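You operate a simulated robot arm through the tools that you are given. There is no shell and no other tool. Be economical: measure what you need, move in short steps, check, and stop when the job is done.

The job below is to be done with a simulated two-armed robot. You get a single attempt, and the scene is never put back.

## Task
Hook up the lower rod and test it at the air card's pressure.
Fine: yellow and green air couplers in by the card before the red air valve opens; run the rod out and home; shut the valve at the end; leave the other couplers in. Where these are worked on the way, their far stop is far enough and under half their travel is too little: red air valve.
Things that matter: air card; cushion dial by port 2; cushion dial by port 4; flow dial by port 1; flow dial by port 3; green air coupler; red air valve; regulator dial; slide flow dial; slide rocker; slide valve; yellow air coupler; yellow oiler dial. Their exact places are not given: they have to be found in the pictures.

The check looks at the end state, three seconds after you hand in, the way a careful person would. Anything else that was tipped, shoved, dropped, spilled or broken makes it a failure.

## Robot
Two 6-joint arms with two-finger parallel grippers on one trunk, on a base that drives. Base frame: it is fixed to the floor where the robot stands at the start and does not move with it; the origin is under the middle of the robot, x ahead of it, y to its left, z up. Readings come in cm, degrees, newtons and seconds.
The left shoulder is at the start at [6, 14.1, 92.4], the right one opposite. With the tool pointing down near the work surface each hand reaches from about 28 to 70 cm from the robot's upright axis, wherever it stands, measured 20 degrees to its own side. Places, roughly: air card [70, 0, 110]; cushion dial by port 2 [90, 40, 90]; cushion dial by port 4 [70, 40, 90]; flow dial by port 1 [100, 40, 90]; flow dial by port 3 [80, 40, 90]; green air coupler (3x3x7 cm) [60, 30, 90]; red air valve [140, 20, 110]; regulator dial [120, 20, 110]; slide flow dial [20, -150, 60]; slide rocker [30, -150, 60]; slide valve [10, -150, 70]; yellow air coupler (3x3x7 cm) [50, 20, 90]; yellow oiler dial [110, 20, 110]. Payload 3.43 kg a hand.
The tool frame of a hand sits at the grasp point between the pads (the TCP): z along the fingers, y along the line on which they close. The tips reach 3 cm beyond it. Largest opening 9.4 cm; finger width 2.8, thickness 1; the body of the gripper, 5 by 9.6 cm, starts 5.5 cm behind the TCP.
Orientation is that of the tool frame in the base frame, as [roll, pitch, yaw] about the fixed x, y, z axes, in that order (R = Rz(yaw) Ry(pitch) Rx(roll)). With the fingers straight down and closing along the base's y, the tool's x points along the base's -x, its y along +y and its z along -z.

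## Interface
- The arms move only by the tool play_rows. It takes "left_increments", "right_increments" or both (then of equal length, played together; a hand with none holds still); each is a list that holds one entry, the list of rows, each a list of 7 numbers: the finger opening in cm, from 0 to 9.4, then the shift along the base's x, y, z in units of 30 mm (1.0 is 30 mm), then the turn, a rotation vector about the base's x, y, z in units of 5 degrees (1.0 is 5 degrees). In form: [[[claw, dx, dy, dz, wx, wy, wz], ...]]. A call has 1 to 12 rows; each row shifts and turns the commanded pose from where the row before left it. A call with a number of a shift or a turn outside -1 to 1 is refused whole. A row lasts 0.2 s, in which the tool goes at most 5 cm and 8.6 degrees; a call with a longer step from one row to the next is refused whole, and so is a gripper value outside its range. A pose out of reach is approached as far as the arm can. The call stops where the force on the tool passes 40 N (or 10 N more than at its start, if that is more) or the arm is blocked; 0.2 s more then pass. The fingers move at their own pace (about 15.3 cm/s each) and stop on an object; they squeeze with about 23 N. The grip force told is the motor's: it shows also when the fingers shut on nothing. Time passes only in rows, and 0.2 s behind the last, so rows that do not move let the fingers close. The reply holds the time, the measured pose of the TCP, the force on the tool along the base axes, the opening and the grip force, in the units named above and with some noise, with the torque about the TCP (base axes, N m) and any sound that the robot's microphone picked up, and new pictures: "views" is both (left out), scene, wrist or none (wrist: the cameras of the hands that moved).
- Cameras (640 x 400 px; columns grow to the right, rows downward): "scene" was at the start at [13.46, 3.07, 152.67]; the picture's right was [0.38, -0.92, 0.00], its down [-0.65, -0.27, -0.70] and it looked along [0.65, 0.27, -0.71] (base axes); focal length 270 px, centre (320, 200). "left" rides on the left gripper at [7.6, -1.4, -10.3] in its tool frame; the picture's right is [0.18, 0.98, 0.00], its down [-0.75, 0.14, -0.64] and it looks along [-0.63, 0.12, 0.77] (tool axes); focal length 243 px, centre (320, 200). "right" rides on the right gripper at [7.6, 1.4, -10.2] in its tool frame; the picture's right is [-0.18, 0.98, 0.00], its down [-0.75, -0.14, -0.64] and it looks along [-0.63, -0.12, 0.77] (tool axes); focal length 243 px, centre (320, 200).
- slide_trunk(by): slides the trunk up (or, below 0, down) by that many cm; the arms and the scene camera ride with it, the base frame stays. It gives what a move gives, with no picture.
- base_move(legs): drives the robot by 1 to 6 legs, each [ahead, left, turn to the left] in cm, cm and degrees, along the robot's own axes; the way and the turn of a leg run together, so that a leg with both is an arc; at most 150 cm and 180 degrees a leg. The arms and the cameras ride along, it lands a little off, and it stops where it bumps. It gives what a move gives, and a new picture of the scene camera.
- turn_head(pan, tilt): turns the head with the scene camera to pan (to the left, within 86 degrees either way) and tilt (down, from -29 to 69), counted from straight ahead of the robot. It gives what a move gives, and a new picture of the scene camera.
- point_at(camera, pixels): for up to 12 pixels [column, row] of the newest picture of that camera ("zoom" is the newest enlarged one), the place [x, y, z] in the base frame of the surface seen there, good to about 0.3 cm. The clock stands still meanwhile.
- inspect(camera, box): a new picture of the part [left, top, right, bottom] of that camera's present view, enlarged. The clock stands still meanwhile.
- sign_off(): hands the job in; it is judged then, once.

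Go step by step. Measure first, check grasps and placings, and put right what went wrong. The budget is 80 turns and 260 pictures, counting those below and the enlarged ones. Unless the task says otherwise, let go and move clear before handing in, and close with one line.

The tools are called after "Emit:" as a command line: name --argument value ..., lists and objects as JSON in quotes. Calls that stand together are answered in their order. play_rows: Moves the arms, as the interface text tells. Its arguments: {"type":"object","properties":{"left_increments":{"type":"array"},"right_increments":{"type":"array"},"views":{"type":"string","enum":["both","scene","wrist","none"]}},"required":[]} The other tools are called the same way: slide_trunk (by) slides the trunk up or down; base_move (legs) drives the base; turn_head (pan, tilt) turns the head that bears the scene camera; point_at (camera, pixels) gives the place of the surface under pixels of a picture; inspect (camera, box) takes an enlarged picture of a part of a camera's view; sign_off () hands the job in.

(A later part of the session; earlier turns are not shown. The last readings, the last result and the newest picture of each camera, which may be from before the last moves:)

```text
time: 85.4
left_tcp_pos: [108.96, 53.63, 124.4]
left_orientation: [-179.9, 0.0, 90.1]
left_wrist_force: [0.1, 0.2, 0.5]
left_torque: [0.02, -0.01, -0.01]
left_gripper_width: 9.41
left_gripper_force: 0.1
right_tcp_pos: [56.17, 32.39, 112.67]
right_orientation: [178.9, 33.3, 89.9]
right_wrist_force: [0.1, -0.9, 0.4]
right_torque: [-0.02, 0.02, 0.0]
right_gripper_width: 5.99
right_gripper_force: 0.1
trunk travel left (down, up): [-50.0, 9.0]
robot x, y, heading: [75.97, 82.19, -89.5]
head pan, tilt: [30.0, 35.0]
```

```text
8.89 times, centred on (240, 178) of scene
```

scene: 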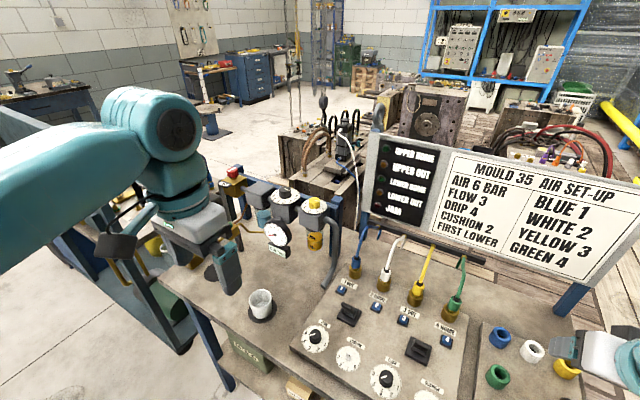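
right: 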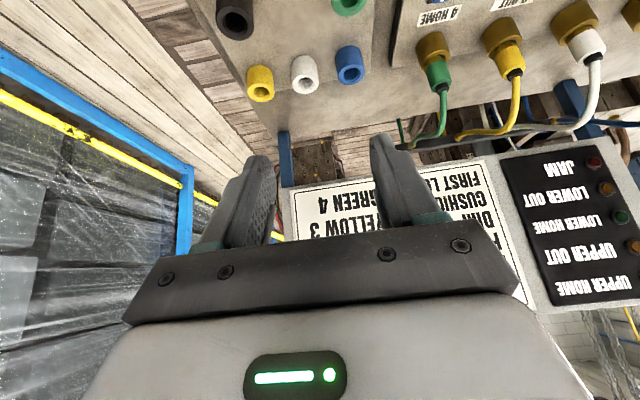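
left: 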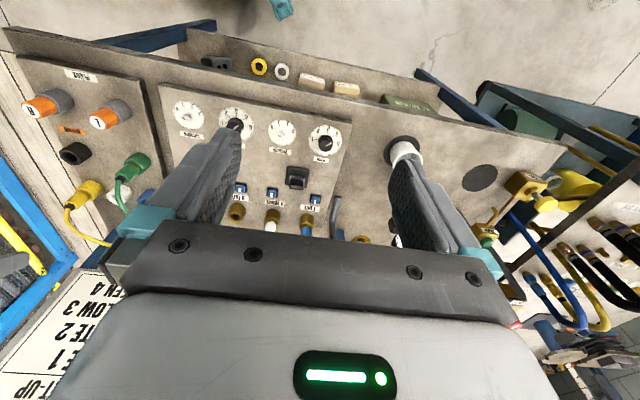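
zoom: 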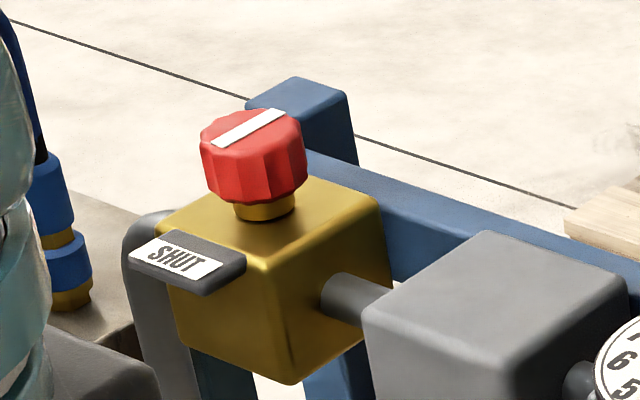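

I need the cart's position near the bench's far end, and dial mark positions for angles. Measuring both.

Emit:
inspect --camera "scene" --box '[265, 175, 335, 225]'

Emit:
point_at --camera "zoom" --pixels '[[293, 164], [241, 212], [191, 218], [147, 212], [112, 165], [130, 137], [237, 122], [202, 111], [95, 170], [317, 150]]'

Emit:
point_at --camera "scene" --pixels '[[70, 250], [165, 270], [195, 340], [230, 385], [150, 245], [20, 300], [260, 305], [110, 295]]'

```text
8.00 times, centred on (300, 200) of scene
```

zoom: 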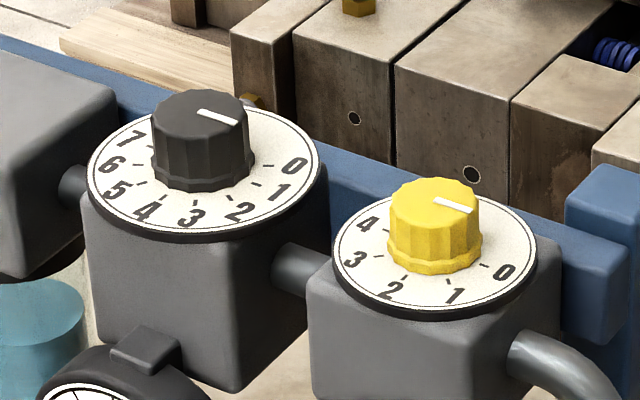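

```text
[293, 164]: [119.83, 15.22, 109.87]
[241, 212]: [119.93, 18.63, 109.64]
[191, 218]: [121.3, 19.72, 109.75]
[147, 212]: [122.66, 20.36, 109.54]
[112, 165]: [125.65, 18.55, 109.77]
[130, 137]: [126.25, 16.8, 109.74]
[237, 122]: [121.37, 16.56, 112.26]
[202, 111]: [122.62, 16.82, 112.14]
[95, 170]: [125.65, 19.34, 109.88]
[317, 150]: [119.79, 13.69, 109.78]
```

```text
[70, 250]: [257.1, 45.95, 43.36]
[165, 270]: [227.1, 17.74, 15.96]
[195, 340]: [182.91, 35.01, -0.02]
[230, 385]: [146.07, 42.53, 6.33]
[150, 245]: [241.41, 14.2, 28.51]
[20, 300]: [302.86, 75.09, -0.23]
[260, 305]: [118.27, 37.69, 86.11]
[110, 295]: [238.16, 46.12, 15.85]
```

Dial fit: centre ≈(122.75,16.75), 0 at 206°, 6 at ~30°, falling 29.3° per bar, so clockwise from above raises it. The cart is far away. I'll draw the right hand back and up and drive 36 cm left.

Emit:
play_rows --right_increments '[[[6, -0.3, 0.8, 0.5, 0.8, 0, 0], [6, -0.3, 0.8, 0.5, 1, 0, 0], [6, -0.3, 0.8, 0.5, 1, 0, 0], [6, 0, 0.8, 0.5, 1, 0, 0], [6, 0, 0.8, 0.5, 1, 0, 0], [6, 0, 0.8, 0.3, 1, 0, 0]]]' --views "none"

Emit:
base_move --legs '[[0, 36, -0.5]]'

Emit:
turn_head --pan 5 --tilt 48

```text
time: 86.8
left_tcp_pos: [108.98, 53.73, 124.49]
left_orientation: [-180.0, 0.1, 90.3]
left_wrist_force: [0.4, 0.3, 0.2]
left_torque: [-0.01, -0.01, 0.02]
left_gripper_width: 9.38
left_gripper_force: 0.0
right_tcp_pos: [53.39, 46.81, 121.35]
right_orientation: [178.9, 4.2, 90.1]
right_wrist_force: [0.4, 0.1, 0.5]
right_torque: [-0.02, -0.01, -0.01]
right_gripper_width: 6.0
right_gripper_force: 0.1
trunk travel left (down, up): [-50.0, 9.0]
robot x, y, heading: [76.14, 82.52, -89.6]
head pan, tilt: [30.0, 35.0]
```

```text
time: 91.8
left_tcp_pos: [144.02, 53.62, 124.4]
left_orientation: [-179.9, 0.0, 89.8]
left_wrist_force: [-0.2, -0.4, -0.4]
left_torque: [-0.01, 0.02, 0.01]
left_gripper_width: 9.42
left_gripper_force: 0.0
right_tcp_pos: [88.3, 46.94, 121.21]
right_orientation: [178.8, 4.3, 89.6]
right_wrist_force: [-0.8, -0.7, -0.1]
right_torque: [-0.03, 0.01, -0.02]
right_gripper_width: 6.0
right_gripper_force: 0.0
trunk travel left (down, up): [-50.0, 9.0]
robot x, y, heading: [111.51, 82.22, -89.9]
head pan, tilt: [30.0, 35.0]
```

scene: 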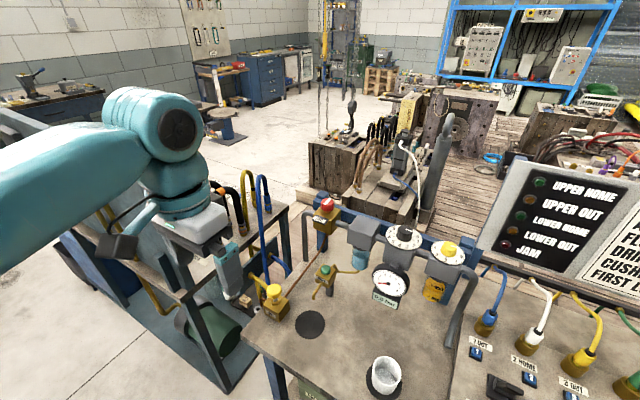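

```text
time: 92.7
left_tcp_pos: [144.02, 53.55, 124.37]
left_orientation: [-179.8, -0.1, 89.8]
left_wrist_force: [-0.2, -0.7, -0.2]
left_torque: [-0.04, -0.01, 0.03]
left_gripper_width: 9.42
left_gripper_force: 0.0
right_tcp_pos: [88.16, 47.1, 121.16]
right_orientation: [178.9, 4.3, 89.6]
right_wrist_force: [-0.5, 0.3, -0.5]
right_torque: [0.02, -0.01, 0.0]
right_gripper_width: 6.01
right_gripper_force: 0.0
trunk travel left (down, up): [-50.0, 9.0]
robot x, y, heading: [111.59, 82.14, -90.0]
head pan, tilt: [5.0, 48.0]
```

scene: 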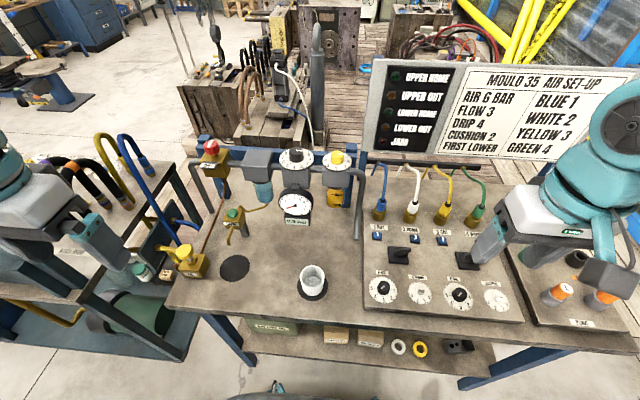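

The regulator is seen near (296,157) from a better angle. Zooming for the pointer, and measuring the knob.

Emit:
inspect --camera "scene" --box '[265, 135, 360, 195]'

Emit:
point_at --camera "scene" --pixels '[[296, 153], [296, 162], [288, 158], [304, 158], [211, 144], [211, 152], [203, 148], [218, 148]]'

Emit:
inspect --camera "scene" --box '[180, 130, 250, 185]'

```text
6.67 times, centred on (312, 165) of scene
```

zoom: 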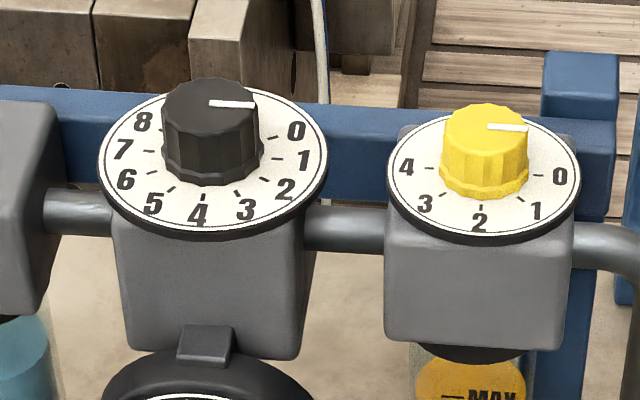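

```text
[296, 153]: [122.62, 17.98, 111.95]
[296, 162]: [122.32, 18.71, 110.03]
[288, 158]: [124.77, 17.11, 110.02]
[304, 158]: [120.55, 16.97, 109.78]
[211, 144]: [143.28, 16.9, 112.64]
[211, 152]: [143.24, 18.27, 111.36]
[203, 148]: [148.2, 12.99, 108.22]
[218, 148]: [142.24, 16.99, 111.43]
```

```text
7.27 times, centred on (215, 158) of scene
```

zoom: 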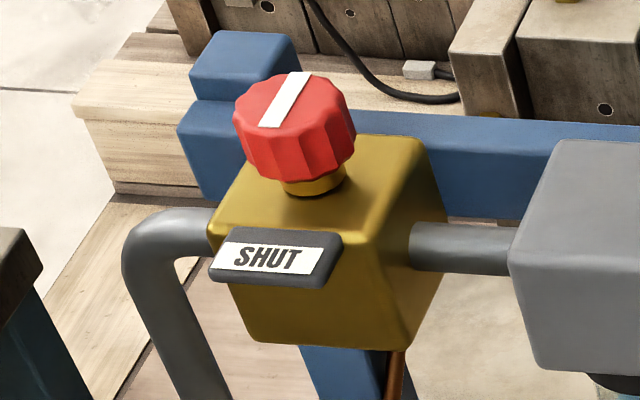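

The dial runs 0–8 with 4 facing me (30° per bar), and the pointer sits near 180°, i.e. about 1 bar; "6" is at ~30°, so ~150° clockwise. I'll bring the left hand above the knob, pre-turned +70° counter-clockwise.

Emit:
play_rows --left_increments '[[[7, -0.59, -1, 0, 0, 0, 1], [7, -0.59, -1, 0, 0, 0, 1], [7, -0.59, -1, 0, 0, 0, 1], [7, -0.59, -1, 0, 0, 0, 1], [7, -0.59, -1, 0, 0, 0, 1], [7, -0.59, -1, 0, 0, 0, 1], [7, -0.59, -1, 0, 0, 0, 1], [7, -0.59, -1, 0, 0, 0, 1], [7, -0.59, -1, 0, 0, 0, 1], [7, -0.59, -1, 0, 0, 0, 1], [7, -0.59, -1, -0.5, 0, 0, 1], [7, -0.59, -1, -0.5, 0, 0, 1]]]'

```text
time: 95.3
left_tcp_pos: [123.02, 24.4, 116.68]
left_orientation: [-179.8, 0.0, 149.8]
left_wrist_force: [-0.4, 0.0, -0.3]
left_torque: [-0.01, 0.02, -0.01]
left_gripper_width: 7.0
left_gripper_force: 0.1
left hand out of reach, approached as far as the arm can: row 9, 10, 11, 12
right_tcp_pos: [88.41, 47.1, 121.25]
right_orientation: [178.9, 4.3, 89.6]
right_wrist_force: [0.0, 0.1, 0.4]
right_torque: [0.0, 0.0, -0.01]
right_gripper_width: 6.04
right_gripper_force: 0.1
trunk travel left (down, up): [-50.0, 9.0]
robot x, y, heading: [111.96, 82.23, -89.9]
head pan, tilt: [5.0, 48.0]
```

scene: 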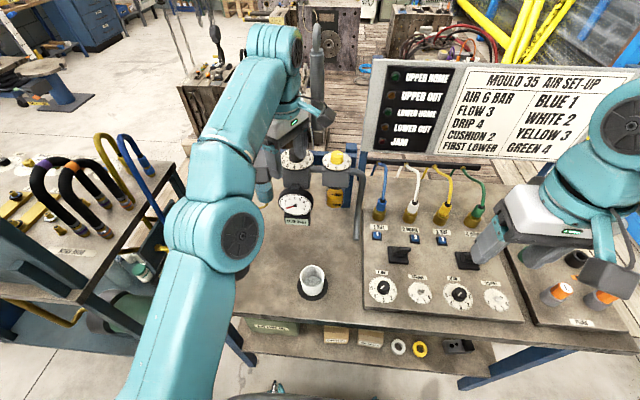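
left: 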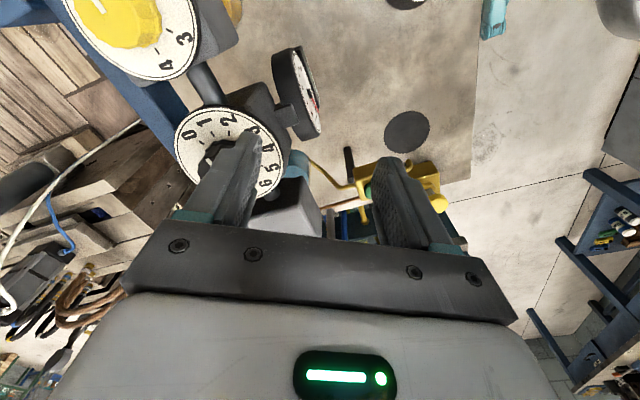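

Reach falls short at this height (stopped at y 24.4). I'll raise the trunk 9 cm, edge 3 cm closer, and retry.

Emit:
slide_trunk --by 9

Emit:
base_move --legs '[[3, 0, 0]]'

```text
time: 96.6
left_tcp_pos: [122.98, 24.35, 125.64]
left_orientation: [-179.9, -0.1, 149.8]
left_wrist_force: [-0.2, -0.4, 0.3]
left_torque: [0.02, -0.01, 0.0]
left_gripper_width: 6.99
left_gripper_force: 0.0
right_tcp_pos: [88.4, 46.9, 130.2]
right_orientation: [179.0, 4.2, 89.6]
right_wrist_force: [-0.2, 0.2, 0.4]
right_torque: [0.01, -0.01, 0.01]
right_gripper_width: 6.0
right_gripper_force: 0.1
trunk travel left (down, up): [-59.0, 0.0]
robot x, y, heading: [111.71, 82.25, -89.6]
head pan, tilt: [5.0, 48.0]
```

```text
time: 97.8
left_tcp_pos: [122.83, 20.36, 124.15]
left_orientation: [179.8, -0.2, 149.8]
left_wrist_force: [0.3, -0.8, -0.8]
left_torque: [0.1, 0.01, 0.0]
left_gripper_width: 7.03
left_gripper_force: 0.1
right_tcp_pos: [88.53, 43.07, 129.97]
right_orientation: [179.0, 3.8, 89.6]
right_wrist_force: [-0.5, -0.8, -0.9]
right_torque: [0.08, 0.0, 0.01]
right_gripper_width: 6.03
right_gripper_force: 0.2
trunk travel left (down, up): [-59.0, 0.0]
robot x, y, heading: [111.93, 79.61, -89.7]
head pan, tilt: [5.0, 48.0]
stopped in leg 1: the robot was blocked; the commanded pose is now the measured one
```

scene: 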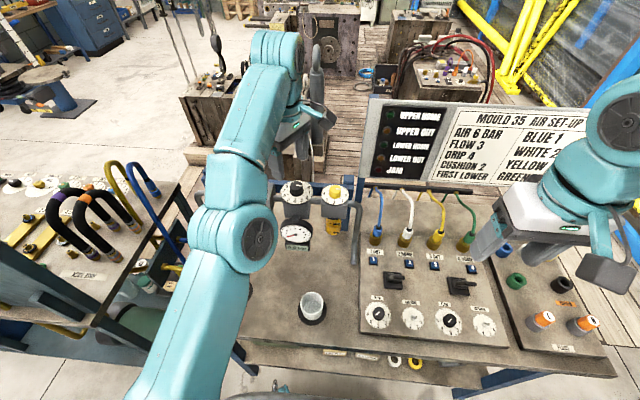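

It bumped at 79.6, so I back off 1.5 cm and check the bench hasn't shifted.

Emit:
base_move --legs '[[-1.5, 0, 0]]'

Emit:
point_at --camera "scene" --pixels '[[301, 187], [293, 190], [336, 192], [320, 300], [300, 190]]'

Emit:
inspect --camera "scene" --box '[260, 150, 380, 260]'

Emit:
point_at --camera "zoom" --pixels '[[170, 130], [170, 105], [320, 130], [240, 145], [160, 240]]'

```text
time: 98.7
left_tcp_pos: [122.89, 22.53, 124.63]
left_orientation: [-179.6, 0.0, 149.9]
left_wrist_force: [0.6, 0.8, 1.3]
left_torque: [-0.04, 0.08, 0.03]
left_gripper_width: 7.03
left_gripper_force: 0.1
right_tcp_pos: [88.5, 45.23, 130.14]
right_orientation: [179.0, 4.2, 89.6]
right_wrist_force: [0.4, -0.9, 0.6]
right_torque: [0.02, -0.02, -0.02]
right_gripper_width: 6.0
right_gripper_force: 0.1
trunk travel left (down, up): [-59.0, 0.0]
robot x, y, heading: [111.8, 81.17, -89.9]
head pan, tilt: [5.0, 48.0]
```

scene: 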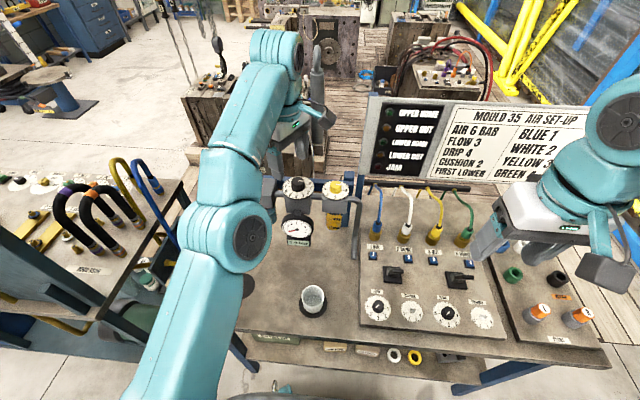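

```text
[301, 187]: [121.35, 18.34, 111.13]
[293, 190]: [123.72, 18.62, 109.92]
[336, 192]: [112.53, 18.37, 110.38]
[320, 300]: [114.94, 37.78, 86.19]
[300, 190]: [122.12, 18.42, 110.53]
```

```text
3.64 times, centred on (320, 205) of scene
```

zoom: 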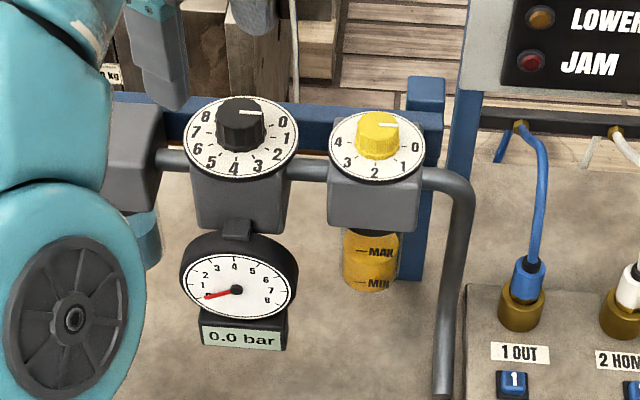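

```text
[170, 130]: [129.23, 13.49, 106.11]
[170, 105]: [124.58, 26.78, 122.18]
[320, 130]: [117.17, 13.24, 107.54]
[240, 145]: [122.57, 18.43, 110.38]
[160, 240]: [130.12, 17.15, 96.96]
```

The bench hasn't moved (knob front still at y≈18.4). Moving the left hand over the knob and looking.

Emit:
play_rows --left_increments '[[[7, -0.03, -1, -0.6, 0, 0, 0], [7, -0.03, -0.93, -0.7, 0, 0, 0], [7, 0, 0, -0.5, 0, 0, 0], [7, 0, 0, 0, 0, 0, 0]]]'

```text
time: 99.7
left_tcp_pos: [122.68, 20.28, 118.9]
left_orientation: [-179.5, 0.1, 149.9]
left_wrist_force: [-0.6, -0.5, 0.3]
left_torque: [-0.02, 0.0, 0.01]
left_gripper_width: 7.01
left_gripper_force: 0.0
left hand out of reach, approached as far as the arm can: row 1, 2, 3
right_tcp_pos: [88.54, 45.52, 130.15]
right_orientation: [179.0, 4.1, 89.6]
right_wrist_force: [0.2, -0.3, 0.6]
right_torque: [0.0, 0.01, -0.03]
right_gripper_width: 6.01
right_gripper_force: 0.1
trunk travel left (down, up): [-59.0, 0.0]
robot x, y, heading: [111.45, 81.01, -89.8]
head pan, tilt: [5.0, 48.0]
```

scene: 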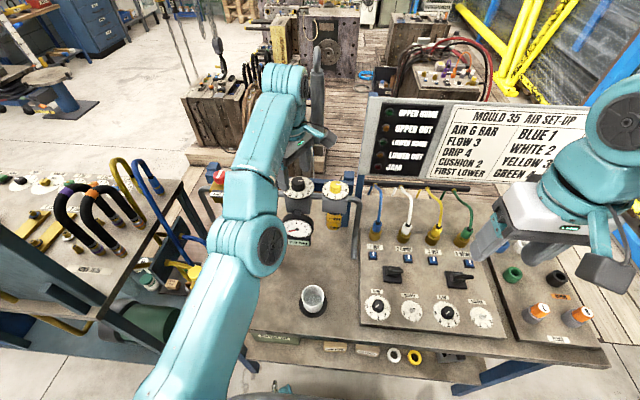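
left: 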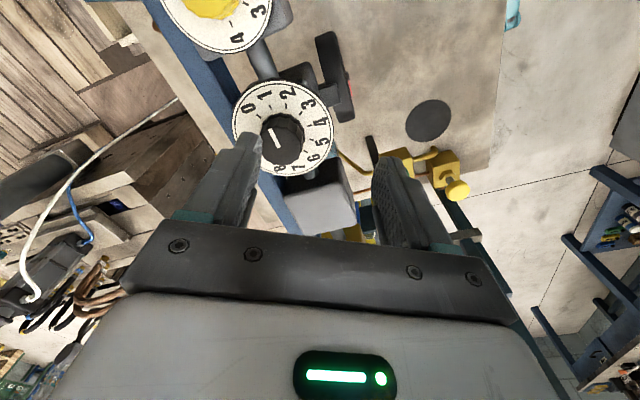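

Still about 3.5 cm short. A forward tilt of 15° will give that reach. First a zoom of the dial from this camera for the pointer.

Emit:
inspect --camera "left" --box '[220, 60, 350, 190]'

Emit:
play_rows --left_increments '[[[7, 0, 0, 0, -1, 0, 0], [7, 0, -0.3, 0, -1, 0, 0], [7, 0, -0.5, -0.2, -1, 0, 0], [7, 0, -0.2, -0.3, 0, 0, 0]]]'

```text
3.08 times, centred on (285, 125) of left
```

zoom: 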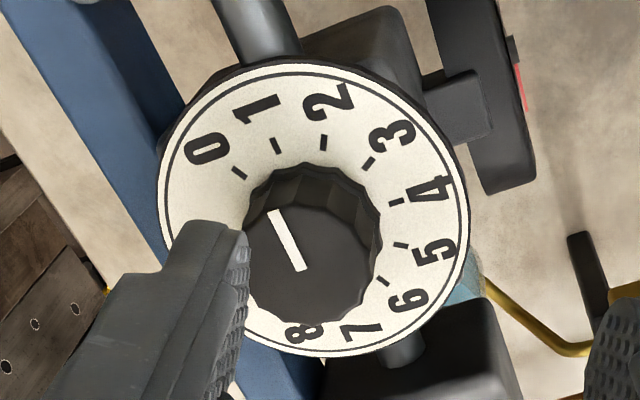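

```text
time: 100.7
left_tcp_pos: [122.56, 16.08, 118.19]
left_orientation: [-170.8, 5.0, 150.2]
left_wrist_force: [-0.4, -0.3, 0.6]
left_torque: [-0.01, 0.04, 0.0]
left_gripper_width: 7.01
left_gripper_force: 0.0
left hand out of reach, approached as far as the arm can: row 1, 2, 3
right_tcp_pos: [88.55, 45.56, 130.24]
right_orientation: [179.0, 4.3, 89.6]
right_wrist_force: [0.2, -0.6, -0.3]
right_torque: [-0.01, 0.01, 0.03]
right_gripper_width: 5.99
right_gripper_force: 0.1
trunk travel left (down, up): [-59.0, 0.0]
robot x, y, heading: [111.84, 81.18, -89.9]
head pan, tilt: [5.0, 48.0]
```

scene: 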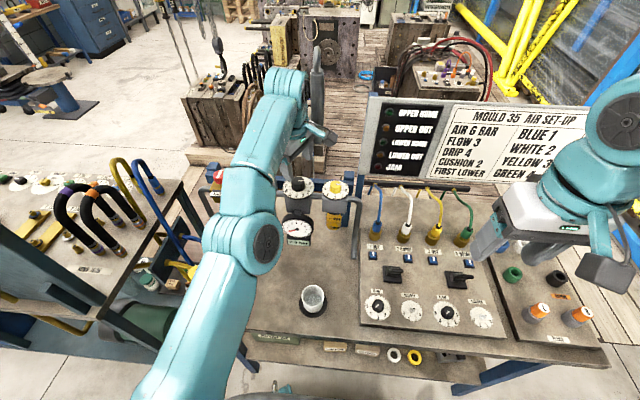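
left: 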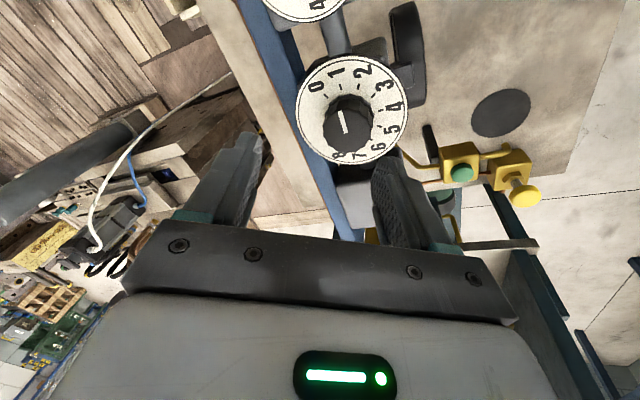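

Pointer line points along the "1" mark: about 1 bar, so −150° to reach 6. Now lowering over the knob with the tilt.

Emit:
play_rows --left_increments '[[[6, 0, 0.6, -0.5, 0, 0, 0], [6, 0, 0.55, -0.4, 0, 0, 0], [6, 0, 0, 0, 0, 0, 0]]]'

Emit:
inspect --camera "left" --box '[200, 60, 440, 220]'

```text
time: 101.5
left_tcp_pos: [122.24, 17.46, 116.19]
left_orientation: [-171.1, 5.3, 150.2]
left_wrist_force: [-0.1, -0.1, -0.3]
left_torque: [0.04, -0.03, -0.06]
left_gripper_width: 6.03
left_gripper_force: 0.0
left hand out of reach, approached as far as the arm can: row 1, 2
right_tcp_pos: [88.29, 45.12, 130.1]
right_orientation: [178.8, 4.1, 89.6]
right_wrist_force: [-0.5, -0.1, 0.1]
right_torque: [0.05, -0.02, 0.05]
right_gripper_width: 6.01
right_gripper_force: 0.1
trunk travel left (down, up): [-59.0, 0.0]
robot x, y, heading: [111.4, 80.89, -90.1]
head pan, tilt: [5.0, 48.0]
```

scene: 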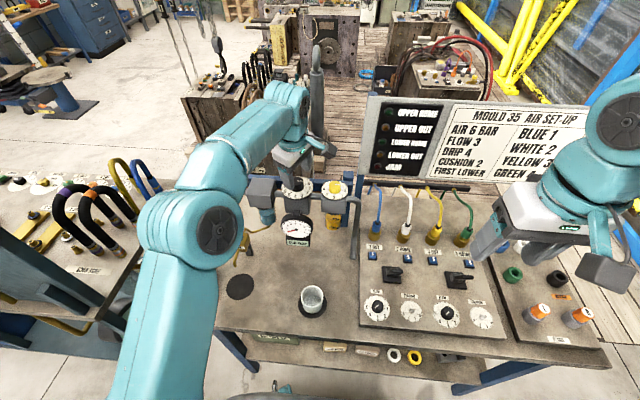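
left: 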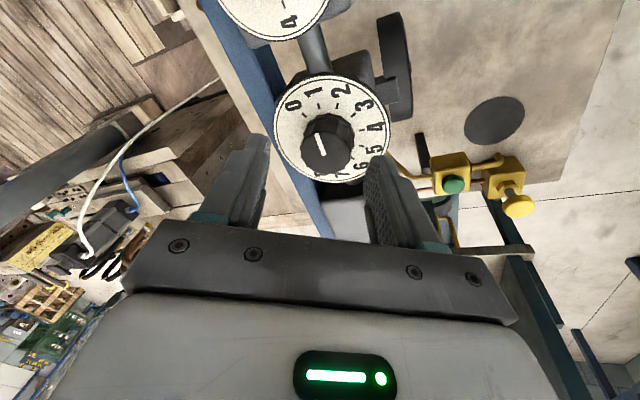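

```text
2.50 times, centred on (320, 140) of left
```

zoom: 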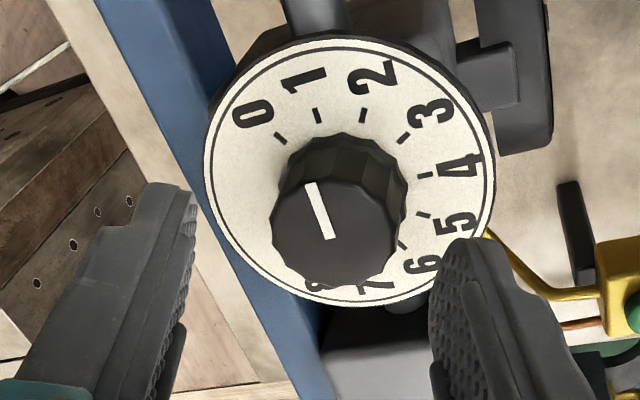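

Knob is centred between the fingers (zoom (338,225)). Going further down.

Emit:
play_rows --left_increments '[[[6, 0, 0, -0.3, 0, 0, 0], [6, 0, 0, -0.3, 0, 0, 0], [6, 0, 0, 0, 0, 0, 0]]]' --views "wrist"

Emit:
inspect --camera "scene" --box '[240, 130, 360, 230]'

```text
time: 102.2
left_tcp_pos: [122.59, 17.94, 114.53]
left_orientation: [-170.8, 5.1, 150.2]
left_wrist_force: [-0.5, 0.1, 0.7]
left_torque: [-0.02, 0.01, -0.03]
left_gripper_width: 6.01
left_gripper_force: 0.0
right_tcp_pos: [88.58, 45.69, 130.37]
right_orientation: [179.0, 4.4, 89.7]
right_wrist_force: [-1.1, 1.0, -0.6]
right_torque: [-0.02, 0.05, 0.0]
right_gripper_width: 6.02
right_gripper_force: 0.1
trunk travel left (down, up): [-59.0, 0.0]
robot x, y, heading: [111.74, 81.53, -89.9]
head pan, tilt: [5.0, 48.0]
```

left: 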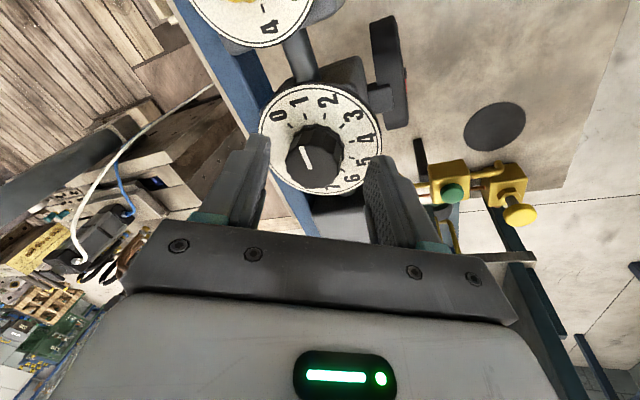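

```text
4.00 times, centred on (300, 180) of scene
```

zoom: 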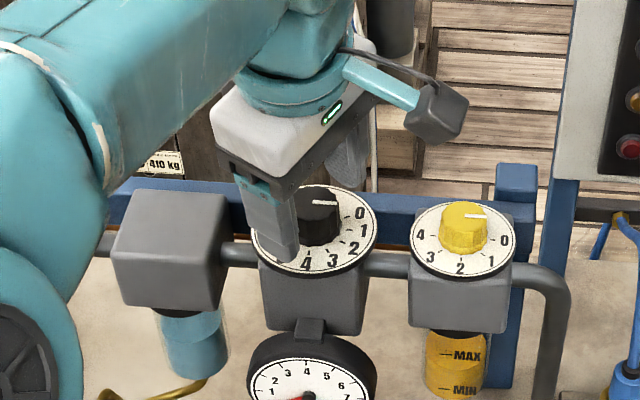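

Now (122.6,17.9,114.5) with 10° tilt and in reach. Final placement −0.8 in y, −1.3 in z, then close on the knob.

Emit:
play_rows --left_increments '[[[6, 0.02, -0.26, -0.2, 0, 0, 0], [6, 0, 0, -0.22, 0, 0, 0], [6, 0, 0, 0, 0, 0, 0], [2.5, 0, 0, 0, 0, 0, 0], [2.5, 0, 0, 0, 0, 0, 0], [2.5, 0, 0, 0, 0, 0, 0]]]' --views "wrist"

Emit:
inspect --camera "scene" --box '[240, 130, 360, 230]'

```text
time: 103.7
left_tcp_pos: [122.67, 17.35, 113.39]
left_orientation: [-171.0, 5.1, 150.3]
left_wrist_force: [13.8, 19.0, 13.9]
left_torque: [1.12, -1.05, 0.03]
left_gripper_width: 3.69
left_gripper_force: 45.1
right_tcp_pos: [88.63, 45.93, 130.38]
right_orientation: [179.0, 4.5, 89.6]
right_wrist_force: [-0.2, 0.0, -0.3]
right_torque: [0.0, 0.01, 0.01]
right_gripper_width: 6.0
right_gripper_force: 0.0
trunk travel left (down, up): [-59.0, 0.0]
robot x, y, heading: [111.77, 81.41, -89.9]
head pan, tilt: [5.0, 48.0]
```

left: 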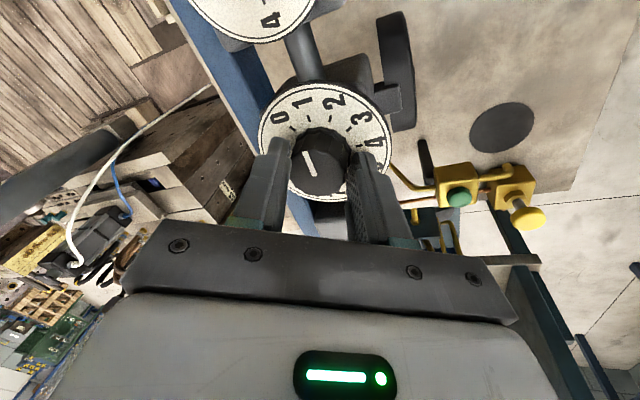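

```text
4.00 times, centred on (300, 180) of scene
```

zoom: 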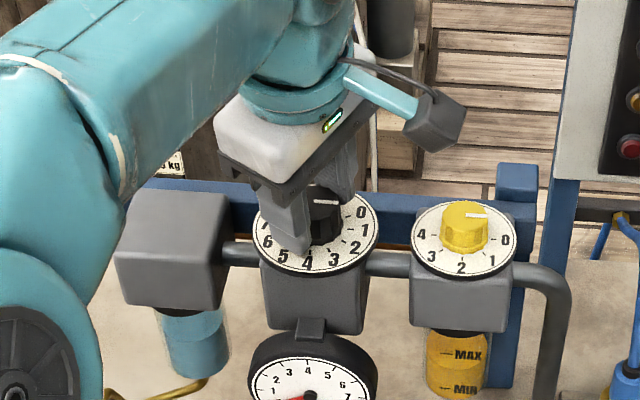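

The knob is gripped (3.69 cm). I'll ease the side load and turn clockwise 55° about the tool's axis.

Emit:
play_rows --left_increments '[[[2.5, 0.05, 0.08, 0, 0, 0, 0], [2.5, 0, 0, 0, 0, -0.18, -0.98], [2.5, 0, 0, 0, 0, -0.18, -0.98], [2.5, 0, 0, 0, 0, -0.18, -0.98], [2.5, 0, 0, 0, 0, -0.18, -0.98], [2.5, 0, 0, 0, 0, -0.18, -0.98], [2.5, 0, 0, 0, 0, -0.18, -0.98], [2.5, 0, 0, 0, 0, -0.18, -0.98], [2.5, 0, 0, 0, 0, -0.18, -0.98], [2.5, 0, 0, 0, 0, -0.18, -0.98], [2.5, 0, 0, 0, 0, -0.18, -0.98], [2.5, 0, 0, 0, 0, -0.18, -0.98]]]' --views "wrist"

Emit:
inspect --camera "scene" --box '[240, 130, 360, 230]'

```text
time: 106.2
left_tcp_pos: [122.7, 17.43, 113.22]
left_orientation: [-179.0, 10.3, 95.0]
left_wrist_force: [11.2, 3.5, 13.8]
left_torque: [0.59, -0.02, 0.02]
left_gripper_width: 3.59
left_gripper_force: 44.6
right_tcp_pos: [88.54, 45.69, 130.16]
right_orientation: [179.0, 4.3, 89.6]
right_wrist_force: [-0.9, -0.1, 0.5]
right_torque: [-0.03, 0.0, 0.0]
right_gripper_width: 5.98
right_gripper_force: 0.0
trunk travel left (down, up): [-59.0, 0.0]
robot x, y, heading: [111.75, 81.17, -89.8]
head pan, tilt: [5.0, 48.0]
```

left: 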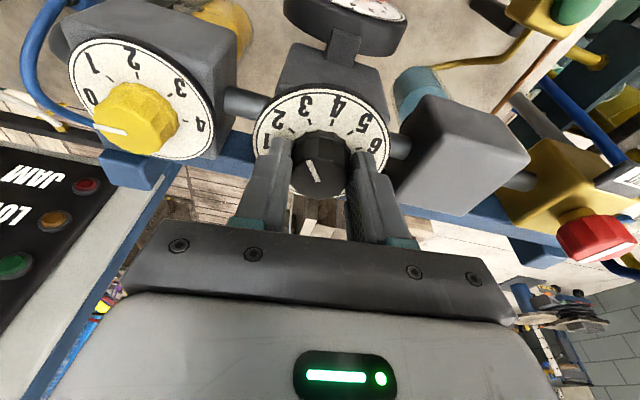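

```text
4.00 times, centred on (300, 180) of scene
```

zoom: 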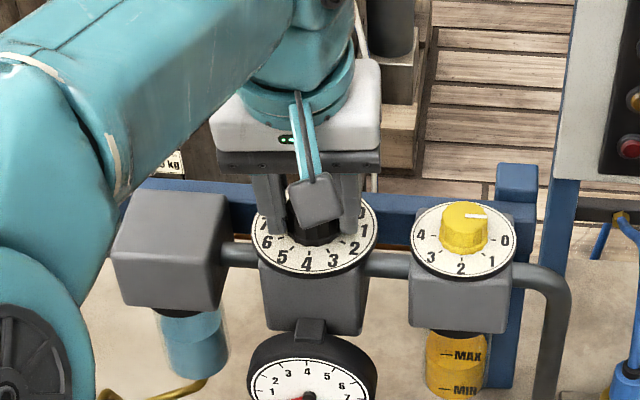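

The pointer stays fixed relative to the fingers, so the knob is turning. Another 60°.

Emit:
play_rows --left_increments '[[[2.5, 0.02, 0, 0, 0, -0.18, -0.98], [2.5, 0, 0, 0, 0, -0.18, -0.98], [2.5, 0, 0, 0, 0, -0.18, -0.98], [2.5, 0, 0, 0, 0, -0.18, -0.98], [2.5, 0, 0, 0, 0, -0.18, -0.98], [2.5, 0, 0, 0, 0, -0.18, -0.98], [2.5, 0, 0, 0, 0, -0.18, -0.98], [2.5, 0, 0, 0, 0, -0.18, -0.98], [2.5, 0, 0, 0, 0, -0.18, -0.98], [2.5, 0, 0, 0, 0, -0.18, -0.98], [2.5, 0, 0, 0, 0, -0.18, -0.98], [2.5, 0, 0, 0, 0, -0.18, -0.98]]]' --views "wrist"

Emit:
inspect --camera "left" --box '[200, 40, 440, 220]'

```text
time: 108.8
left_tcp_pos: [122.65, 17.27, 113.34]
left_orientation: [171.2, 6.2, 34.6]
left_wrist_force: [-8.2, -9.6, 25.2]
left_torque: [0.01, 1.77, 0.06]
left_gripper_width: 3.72
left_gripper_force: 45.2
right_tcp_pos: [88.32, 45.65, 130.22]
right_orientation: [178.8, 4.4, 89.6]
right_wrist_force: [-0.3, 0.6, 0.2]
right_torque: [0.01, 0.04, -0.03]
right_gripper_width: 6.01
right_gripper_force: 0.0
trunk travel left (down, up): [-59.0, 0.0]
robot x, y, heading: [111.7, 81.02, -90.0]
head pan, tilt: [5.0, 48.0]
```

left: 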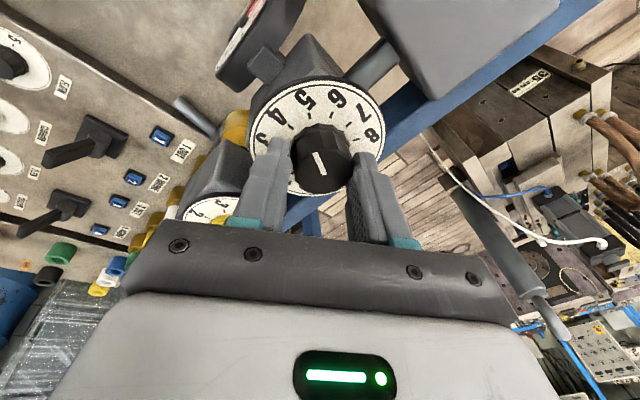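

```text
2.22 times, centred on (320, 130) of left
```

zoom: 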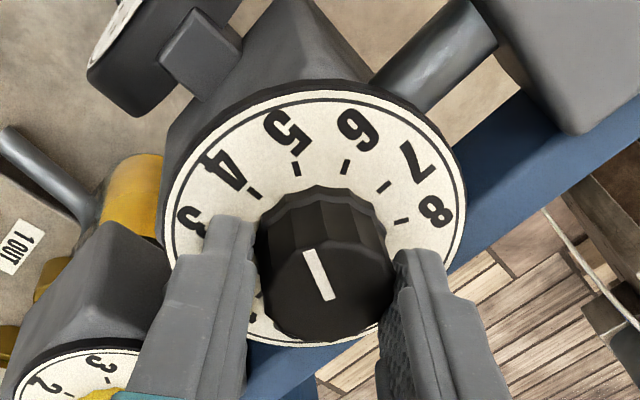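

Pointer now along the "5" mark, as expected (1 + 115/30 ≈ 4.9). Another 33°.

Emit:
play_rows --left_increments '[[[2.5, -0.03, -0.03, 0.03, 0, -0.18, -0.98], [2.5, 0, 0, 0, 0, -0.18, -0.98], [2.5, 0, 0, 0, 0, -0.18, -0.98], [2.5, 0, 0, 0, 0, -0.18, -0.98], [2.5, 0, 0, 0, 0, -0.18, -0.98], [2.5, 0, 0, 0, 0, -0.18, -0.98], [2.5, 0, 0, 0, 0, -0.12, -0.6], [2.5, 0, 0, 0, 0, 0, 0]]]' --views "wrist"

Emit:
inspect --camera "left" --box '[200, 40, 440, 220]'

```text
time: 110.7
left_tcp_pos: [122.44, 17.5, 113.41]
left_orientation: [169.5, 0.0, 2.2]
left_wrist_force: [-6.7, 3.8, 21.2]
left_torque: [0.68, 0.87, -0.05]
left_gripper_width: 3.77
left_gripper_force: 45.2
right_tcp_pos: [88.28, 45.76, 130.36]
right_orientation: [178.9, 4.5, 89.5]
right_wrist_force: [-0.7, 0.6, -0.1]
right_torque: [0.02, -0.02, -0.03]
right_gripper_width: 6.0
right_gripper_force: 0.0
trunk travel left (down, up): [-59.0, 0.0]
robot x, y, heading: [111.47, 81.51, -89.9]
head pan, tilt: [5.0, 48.0]
```

left: 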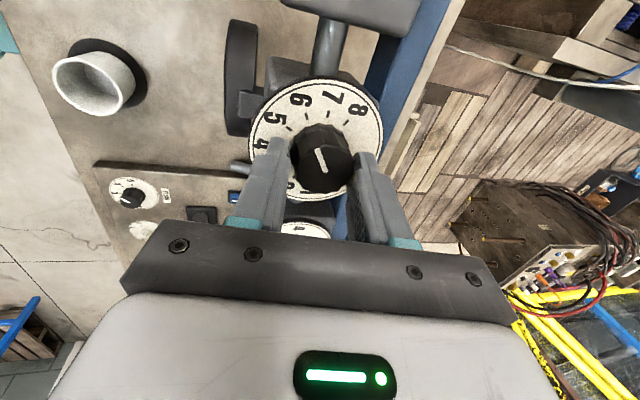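

```text
2.22 times, centred on (320, 130) of left
```

zoom: 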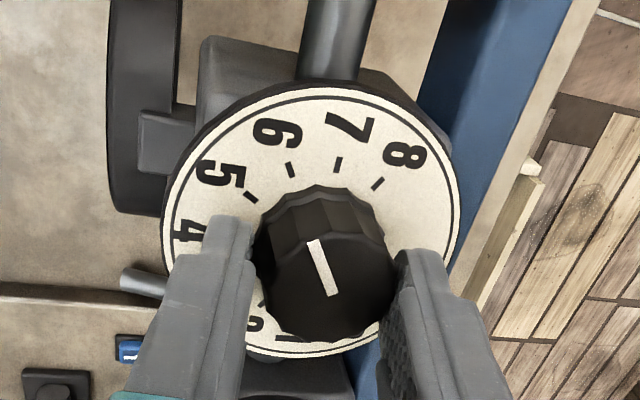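

Pointer lies along the "6" mark. I'll open, rise clear, and check from the scene camera.

Emit:
play_rows --left_increments '[[[6, 0, 0, 0, 0, 0, 0], [6, 0, 0, 0, 0, 0, 0], [6, 0, 0.15, 0.9, 0, 0, 0], [6, 0, 0.3, 1, 0, 0, 0], [6, 0.5, 0.6, 0.6, 0, 0.18, 0.98], [6, 0.6, 0.6, 0.2, 0, 0.18, 0.98], [6, 0.6, 0.3, 0, 0, 0.18, 0.98], [6, 0.6, 0.3, 0, 0, 0.18, 0.98], [6, 0.6, 0.3, 0, 0, 0.18, 0.98], [6, 0.6, 0, 0, 0, 0.18, 0.98], [6, 0.6, 0, 0, 0, 0.18, 0.98]]]' --views "scene"

Emit:
inspect --camera "scene" --box '[240, 160, 360, 260]'

```text
time: 113.0
left_tcp_pos: [134.79, 25.13, 121.34]
left_orientation: [171.7, 5.9, 36.8]
left_wrist_force: [0.2, -0.4, 0.0]
left_torque: [-0.03, 0.04, -0.02]
left_gripper_width: 6.0
left_gripper_force: 0.1
right_tcp_pos: [88.41, 45.68, 130.18]
right_orientation: [178.9, 4.2, 89.6]
right_wrist_force: [0.1, 0.3, -0.5]
right_torque: [-0.02, 0.0, -0.02]
right_gripper_width: 5.98
right_gripper_force: 0.1
trunk travel left (down, up): [-59.0, 0.0]
robot x, y, heading: [111.53, 80.99, -89.8]
head pan, tilt: [5.0, 48.0]
```

scene: 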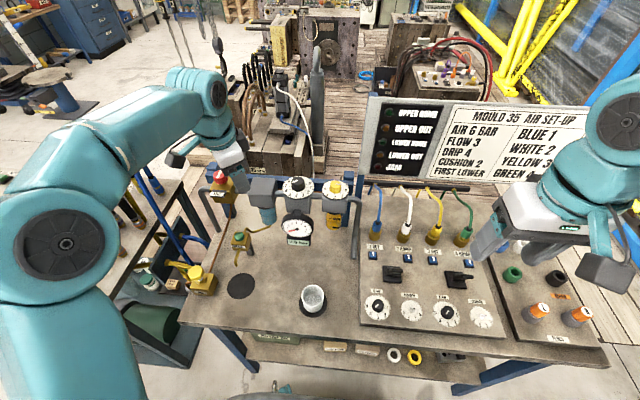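

```text
4.00 times, centred on (300, 210) of scene
```

zoom: 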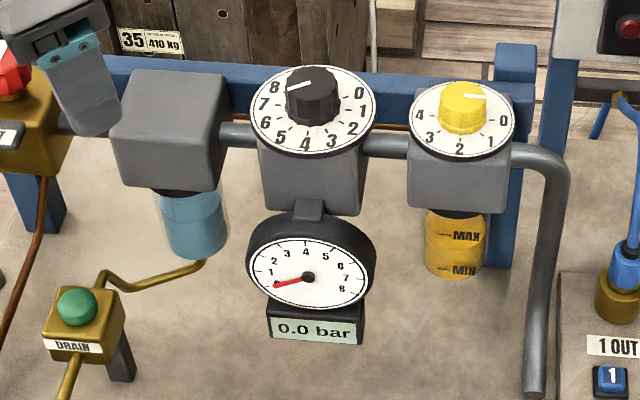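

The dial reads about 6. Next the red valve, at x≈143; I need to know how near the hose cart stands before driving left.

Emit:
point_at --camera "scene" --pixels '[[125, 300], [175, 360], [245, 365], [180, 195], [145, 265], [200, 280], [217, 178], [217, 186], [210, 200]]'

Emit:
inspect --camera "scene" --box '[180, 150, 260, 210]'

Emit:
inspect --camera "left" --box '[0, 0, 640, 400]'

Emit:
inspect --camera "scene" --box '[360, 240, 500, 330]'

```text
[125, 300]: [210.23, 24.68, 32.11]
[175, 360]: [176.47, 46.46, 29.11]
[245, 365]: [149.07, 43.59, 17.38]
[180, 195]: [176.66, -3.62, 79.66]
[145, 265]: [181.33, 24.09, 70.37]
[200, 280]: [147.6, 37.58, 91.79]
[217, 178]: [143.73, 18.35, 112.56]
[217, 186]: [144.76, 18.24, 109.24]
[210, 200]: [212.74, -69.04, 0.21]
```

```text
6.67 times, centred on (220, 180) of scene
```

zoom: 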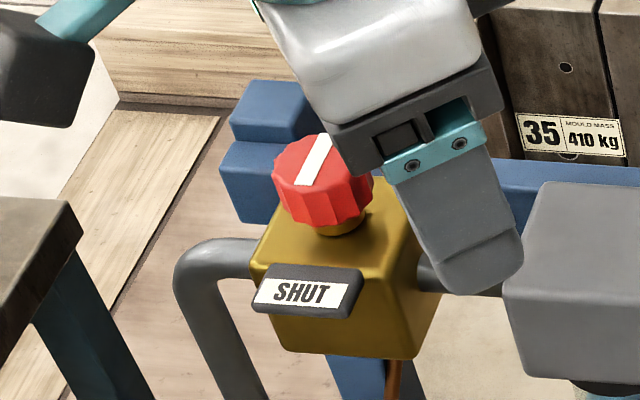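

```text
1.00 times, centred on (320, 200) of left (not enlarged: the box is as wide or as high as the picture)
```

zoom: 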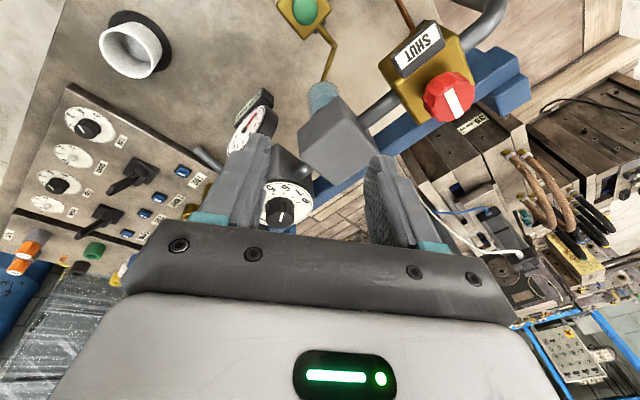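

```text
4.44 times, centred on (430, 285) of scene
```

zoom: 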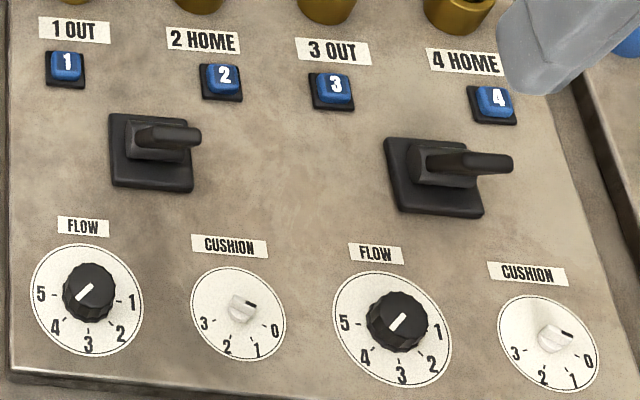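

The cart is beyond x 176, so there is room. Driving 17 cm left and turning the hand to a start yaw near 60°.

Emit:
base_move --legs '[[0, 17, 0]]'

Emit:
play_rows --left_increments '[[[6, -0.7, -0.4, 0, 0, 0.18, 0.98], [6, -0.7, -0.4, 0, 0, 0.18, 0.98], [6, -0.7, -0.4, 0, 0, 0.18, 0.98], [6, -0.7, -0.4, 0, 0, 0.18, 0.98], [6, 0, -0.4, 0, 0, 0.18, 0.98], [6, 0, -0.4, 0, 0, 0, 0]]]'

Emit:
inspect --camera "left" --box '[200, 40, 440, 220]'

```text
time: 115.8
left_tcp_pos: [151.55, 25.01, 121.42]
left_orientation: [171.6, 6.2, 36.7]
left_wrist_force: [-0.5, -0.2, -1.1]
left_torque: [-0.02, -0.02, -0.05]
left_gripper_width: 5.99
left_gripper_force: 0.0
right_tcp_pos: [105.21, 45.62, 130.34]
right_orientation: [178.9, 4.4, 89.5]
right_wrist_force: [0.5, 1.0, 0.0]
right_torque: [-0.03, 0.02, 0.01]
right_gripper_width: 5.99
right_gripper_force: 0.0
trunk travel left (down, up): [-59.0, 0.0]
robot x, y, heading: [128.9, 81.06, -89.6]
head pan, tilt: [5.0, 48.0]
```

scene: 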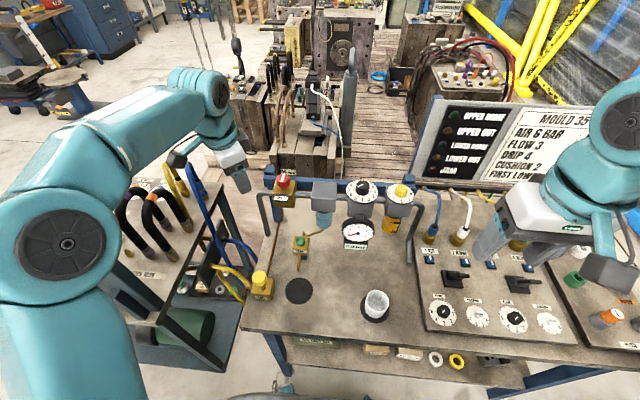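

```text
time: 117.2
left_tcp_pos: [143.12, 17.53, 121.19]
left_orientation: [175.1, 8.8, 61.6]
left_wrist_force: [0.2, 0.0, 0.4]
left_torque: [0.03, 0.02, -0.01]
left_gripper_width: 6.01
left_gripper_force: 0.0
right_tcp_pos: [105.18, 45.32, 130.12]
right_orientation: [178.9, 4.3, 89.6]
right_wrist_force: [-0.3, -1.7, 0.4]
right_torque: [0.0, 0.0, 0.0]
right_gripper_width: 5.99
right_gripper_force: 0.0
trunk travel left (down, up): [-59.0, 0.0]
robot x, y, heading: [129.0, 81.56, -89.8]
head pan, tilt: [5.0, 48.0]
```

scene: 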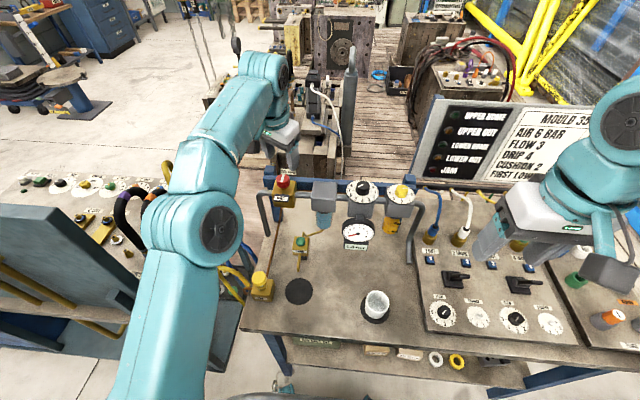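
left: 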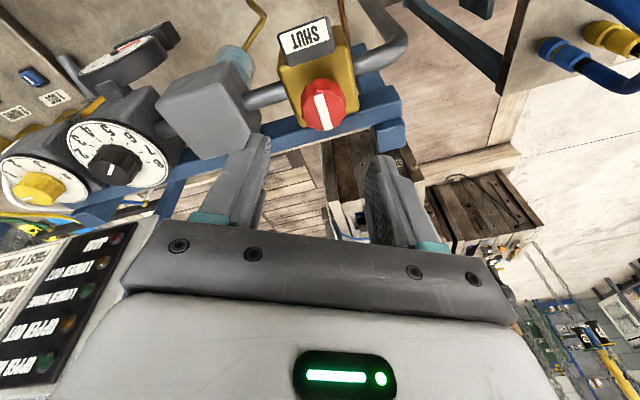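

```text
2.22 times, centred on (320, 130) of left
```

zoom: 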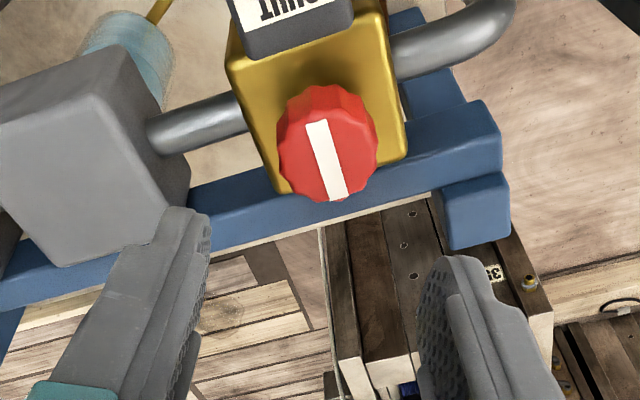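

Measuring the knob top, then descending onto it.

Emit:
point_at --camera "left" --pixels '[[324, 112], [302, 107], [345, 105], [328, 128], [320, 84], [306, 60]]'

Emit:
play_rows --left_increments '[[[6, 0.05, 0, -0.8, 0, 0, 0], [6, 0, 0, -0.7, 0, 0, 0], [6, 0, 0, -0.5, 0, 0, 0], [6, 0, 0, 0, 0, 0, 0]]]' --views "wrist"

Emit:
inspect --camera "scene" --box '[240, 130, 340, 220]'

```text
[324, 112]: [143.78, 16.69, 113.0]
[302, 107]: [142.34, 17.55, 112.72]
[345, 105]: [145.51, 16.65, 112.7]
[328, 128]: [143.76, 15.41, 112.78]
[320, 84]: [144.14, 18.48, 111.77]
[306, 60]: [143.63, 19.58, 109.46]
```

```text
time: 118.2
left_tcp_pos: [143.49, 17.67, 115.29]
left_orientation: [175.1, 8.9, 61.7]
left_wrist_force: [0.4, -0.1, 0.3]
left_torque: [0.03, 0.01, 0.0]
left_gripper_width: 6.02
left_gripper_force: 0.0
right_tcp_pos: [105.3, 45.35, 130.24]
right_orientation: [178.9, 4.2, 89.7]
right_wrist_force: [-0.5, 0.5, -0.2]
right_torque: [-0.05, 0.02, 0.03]
right_gripper_width: 5.99
right_gripper_force: 0.1
trunk travel left (down, up): [-59.0, 0.0]
robot x, y, heading: [129.09, 81.17, -89.9]
head pan, tilt: [5.0, 48.0]
```

left: 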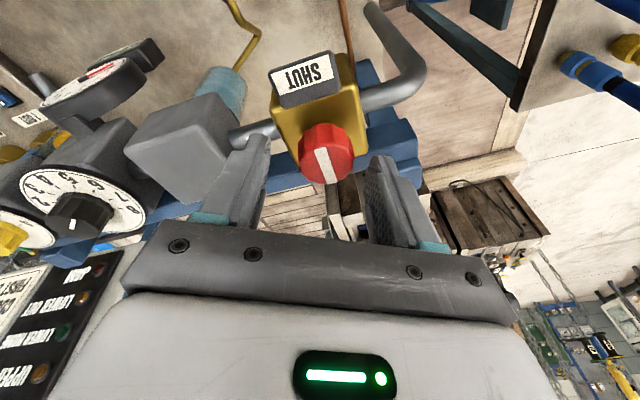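

```text
4.44 times, centred on (290, 175) of scene
```

zoom: 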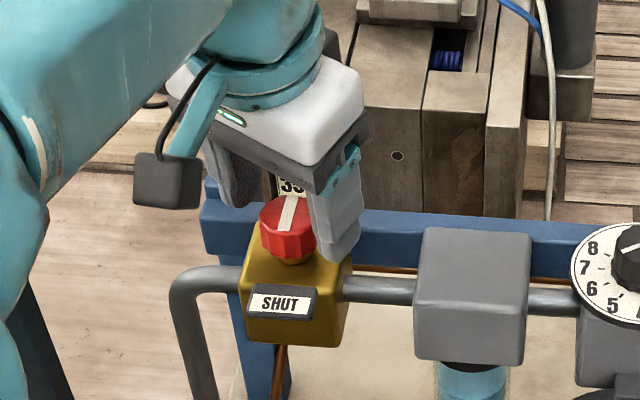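

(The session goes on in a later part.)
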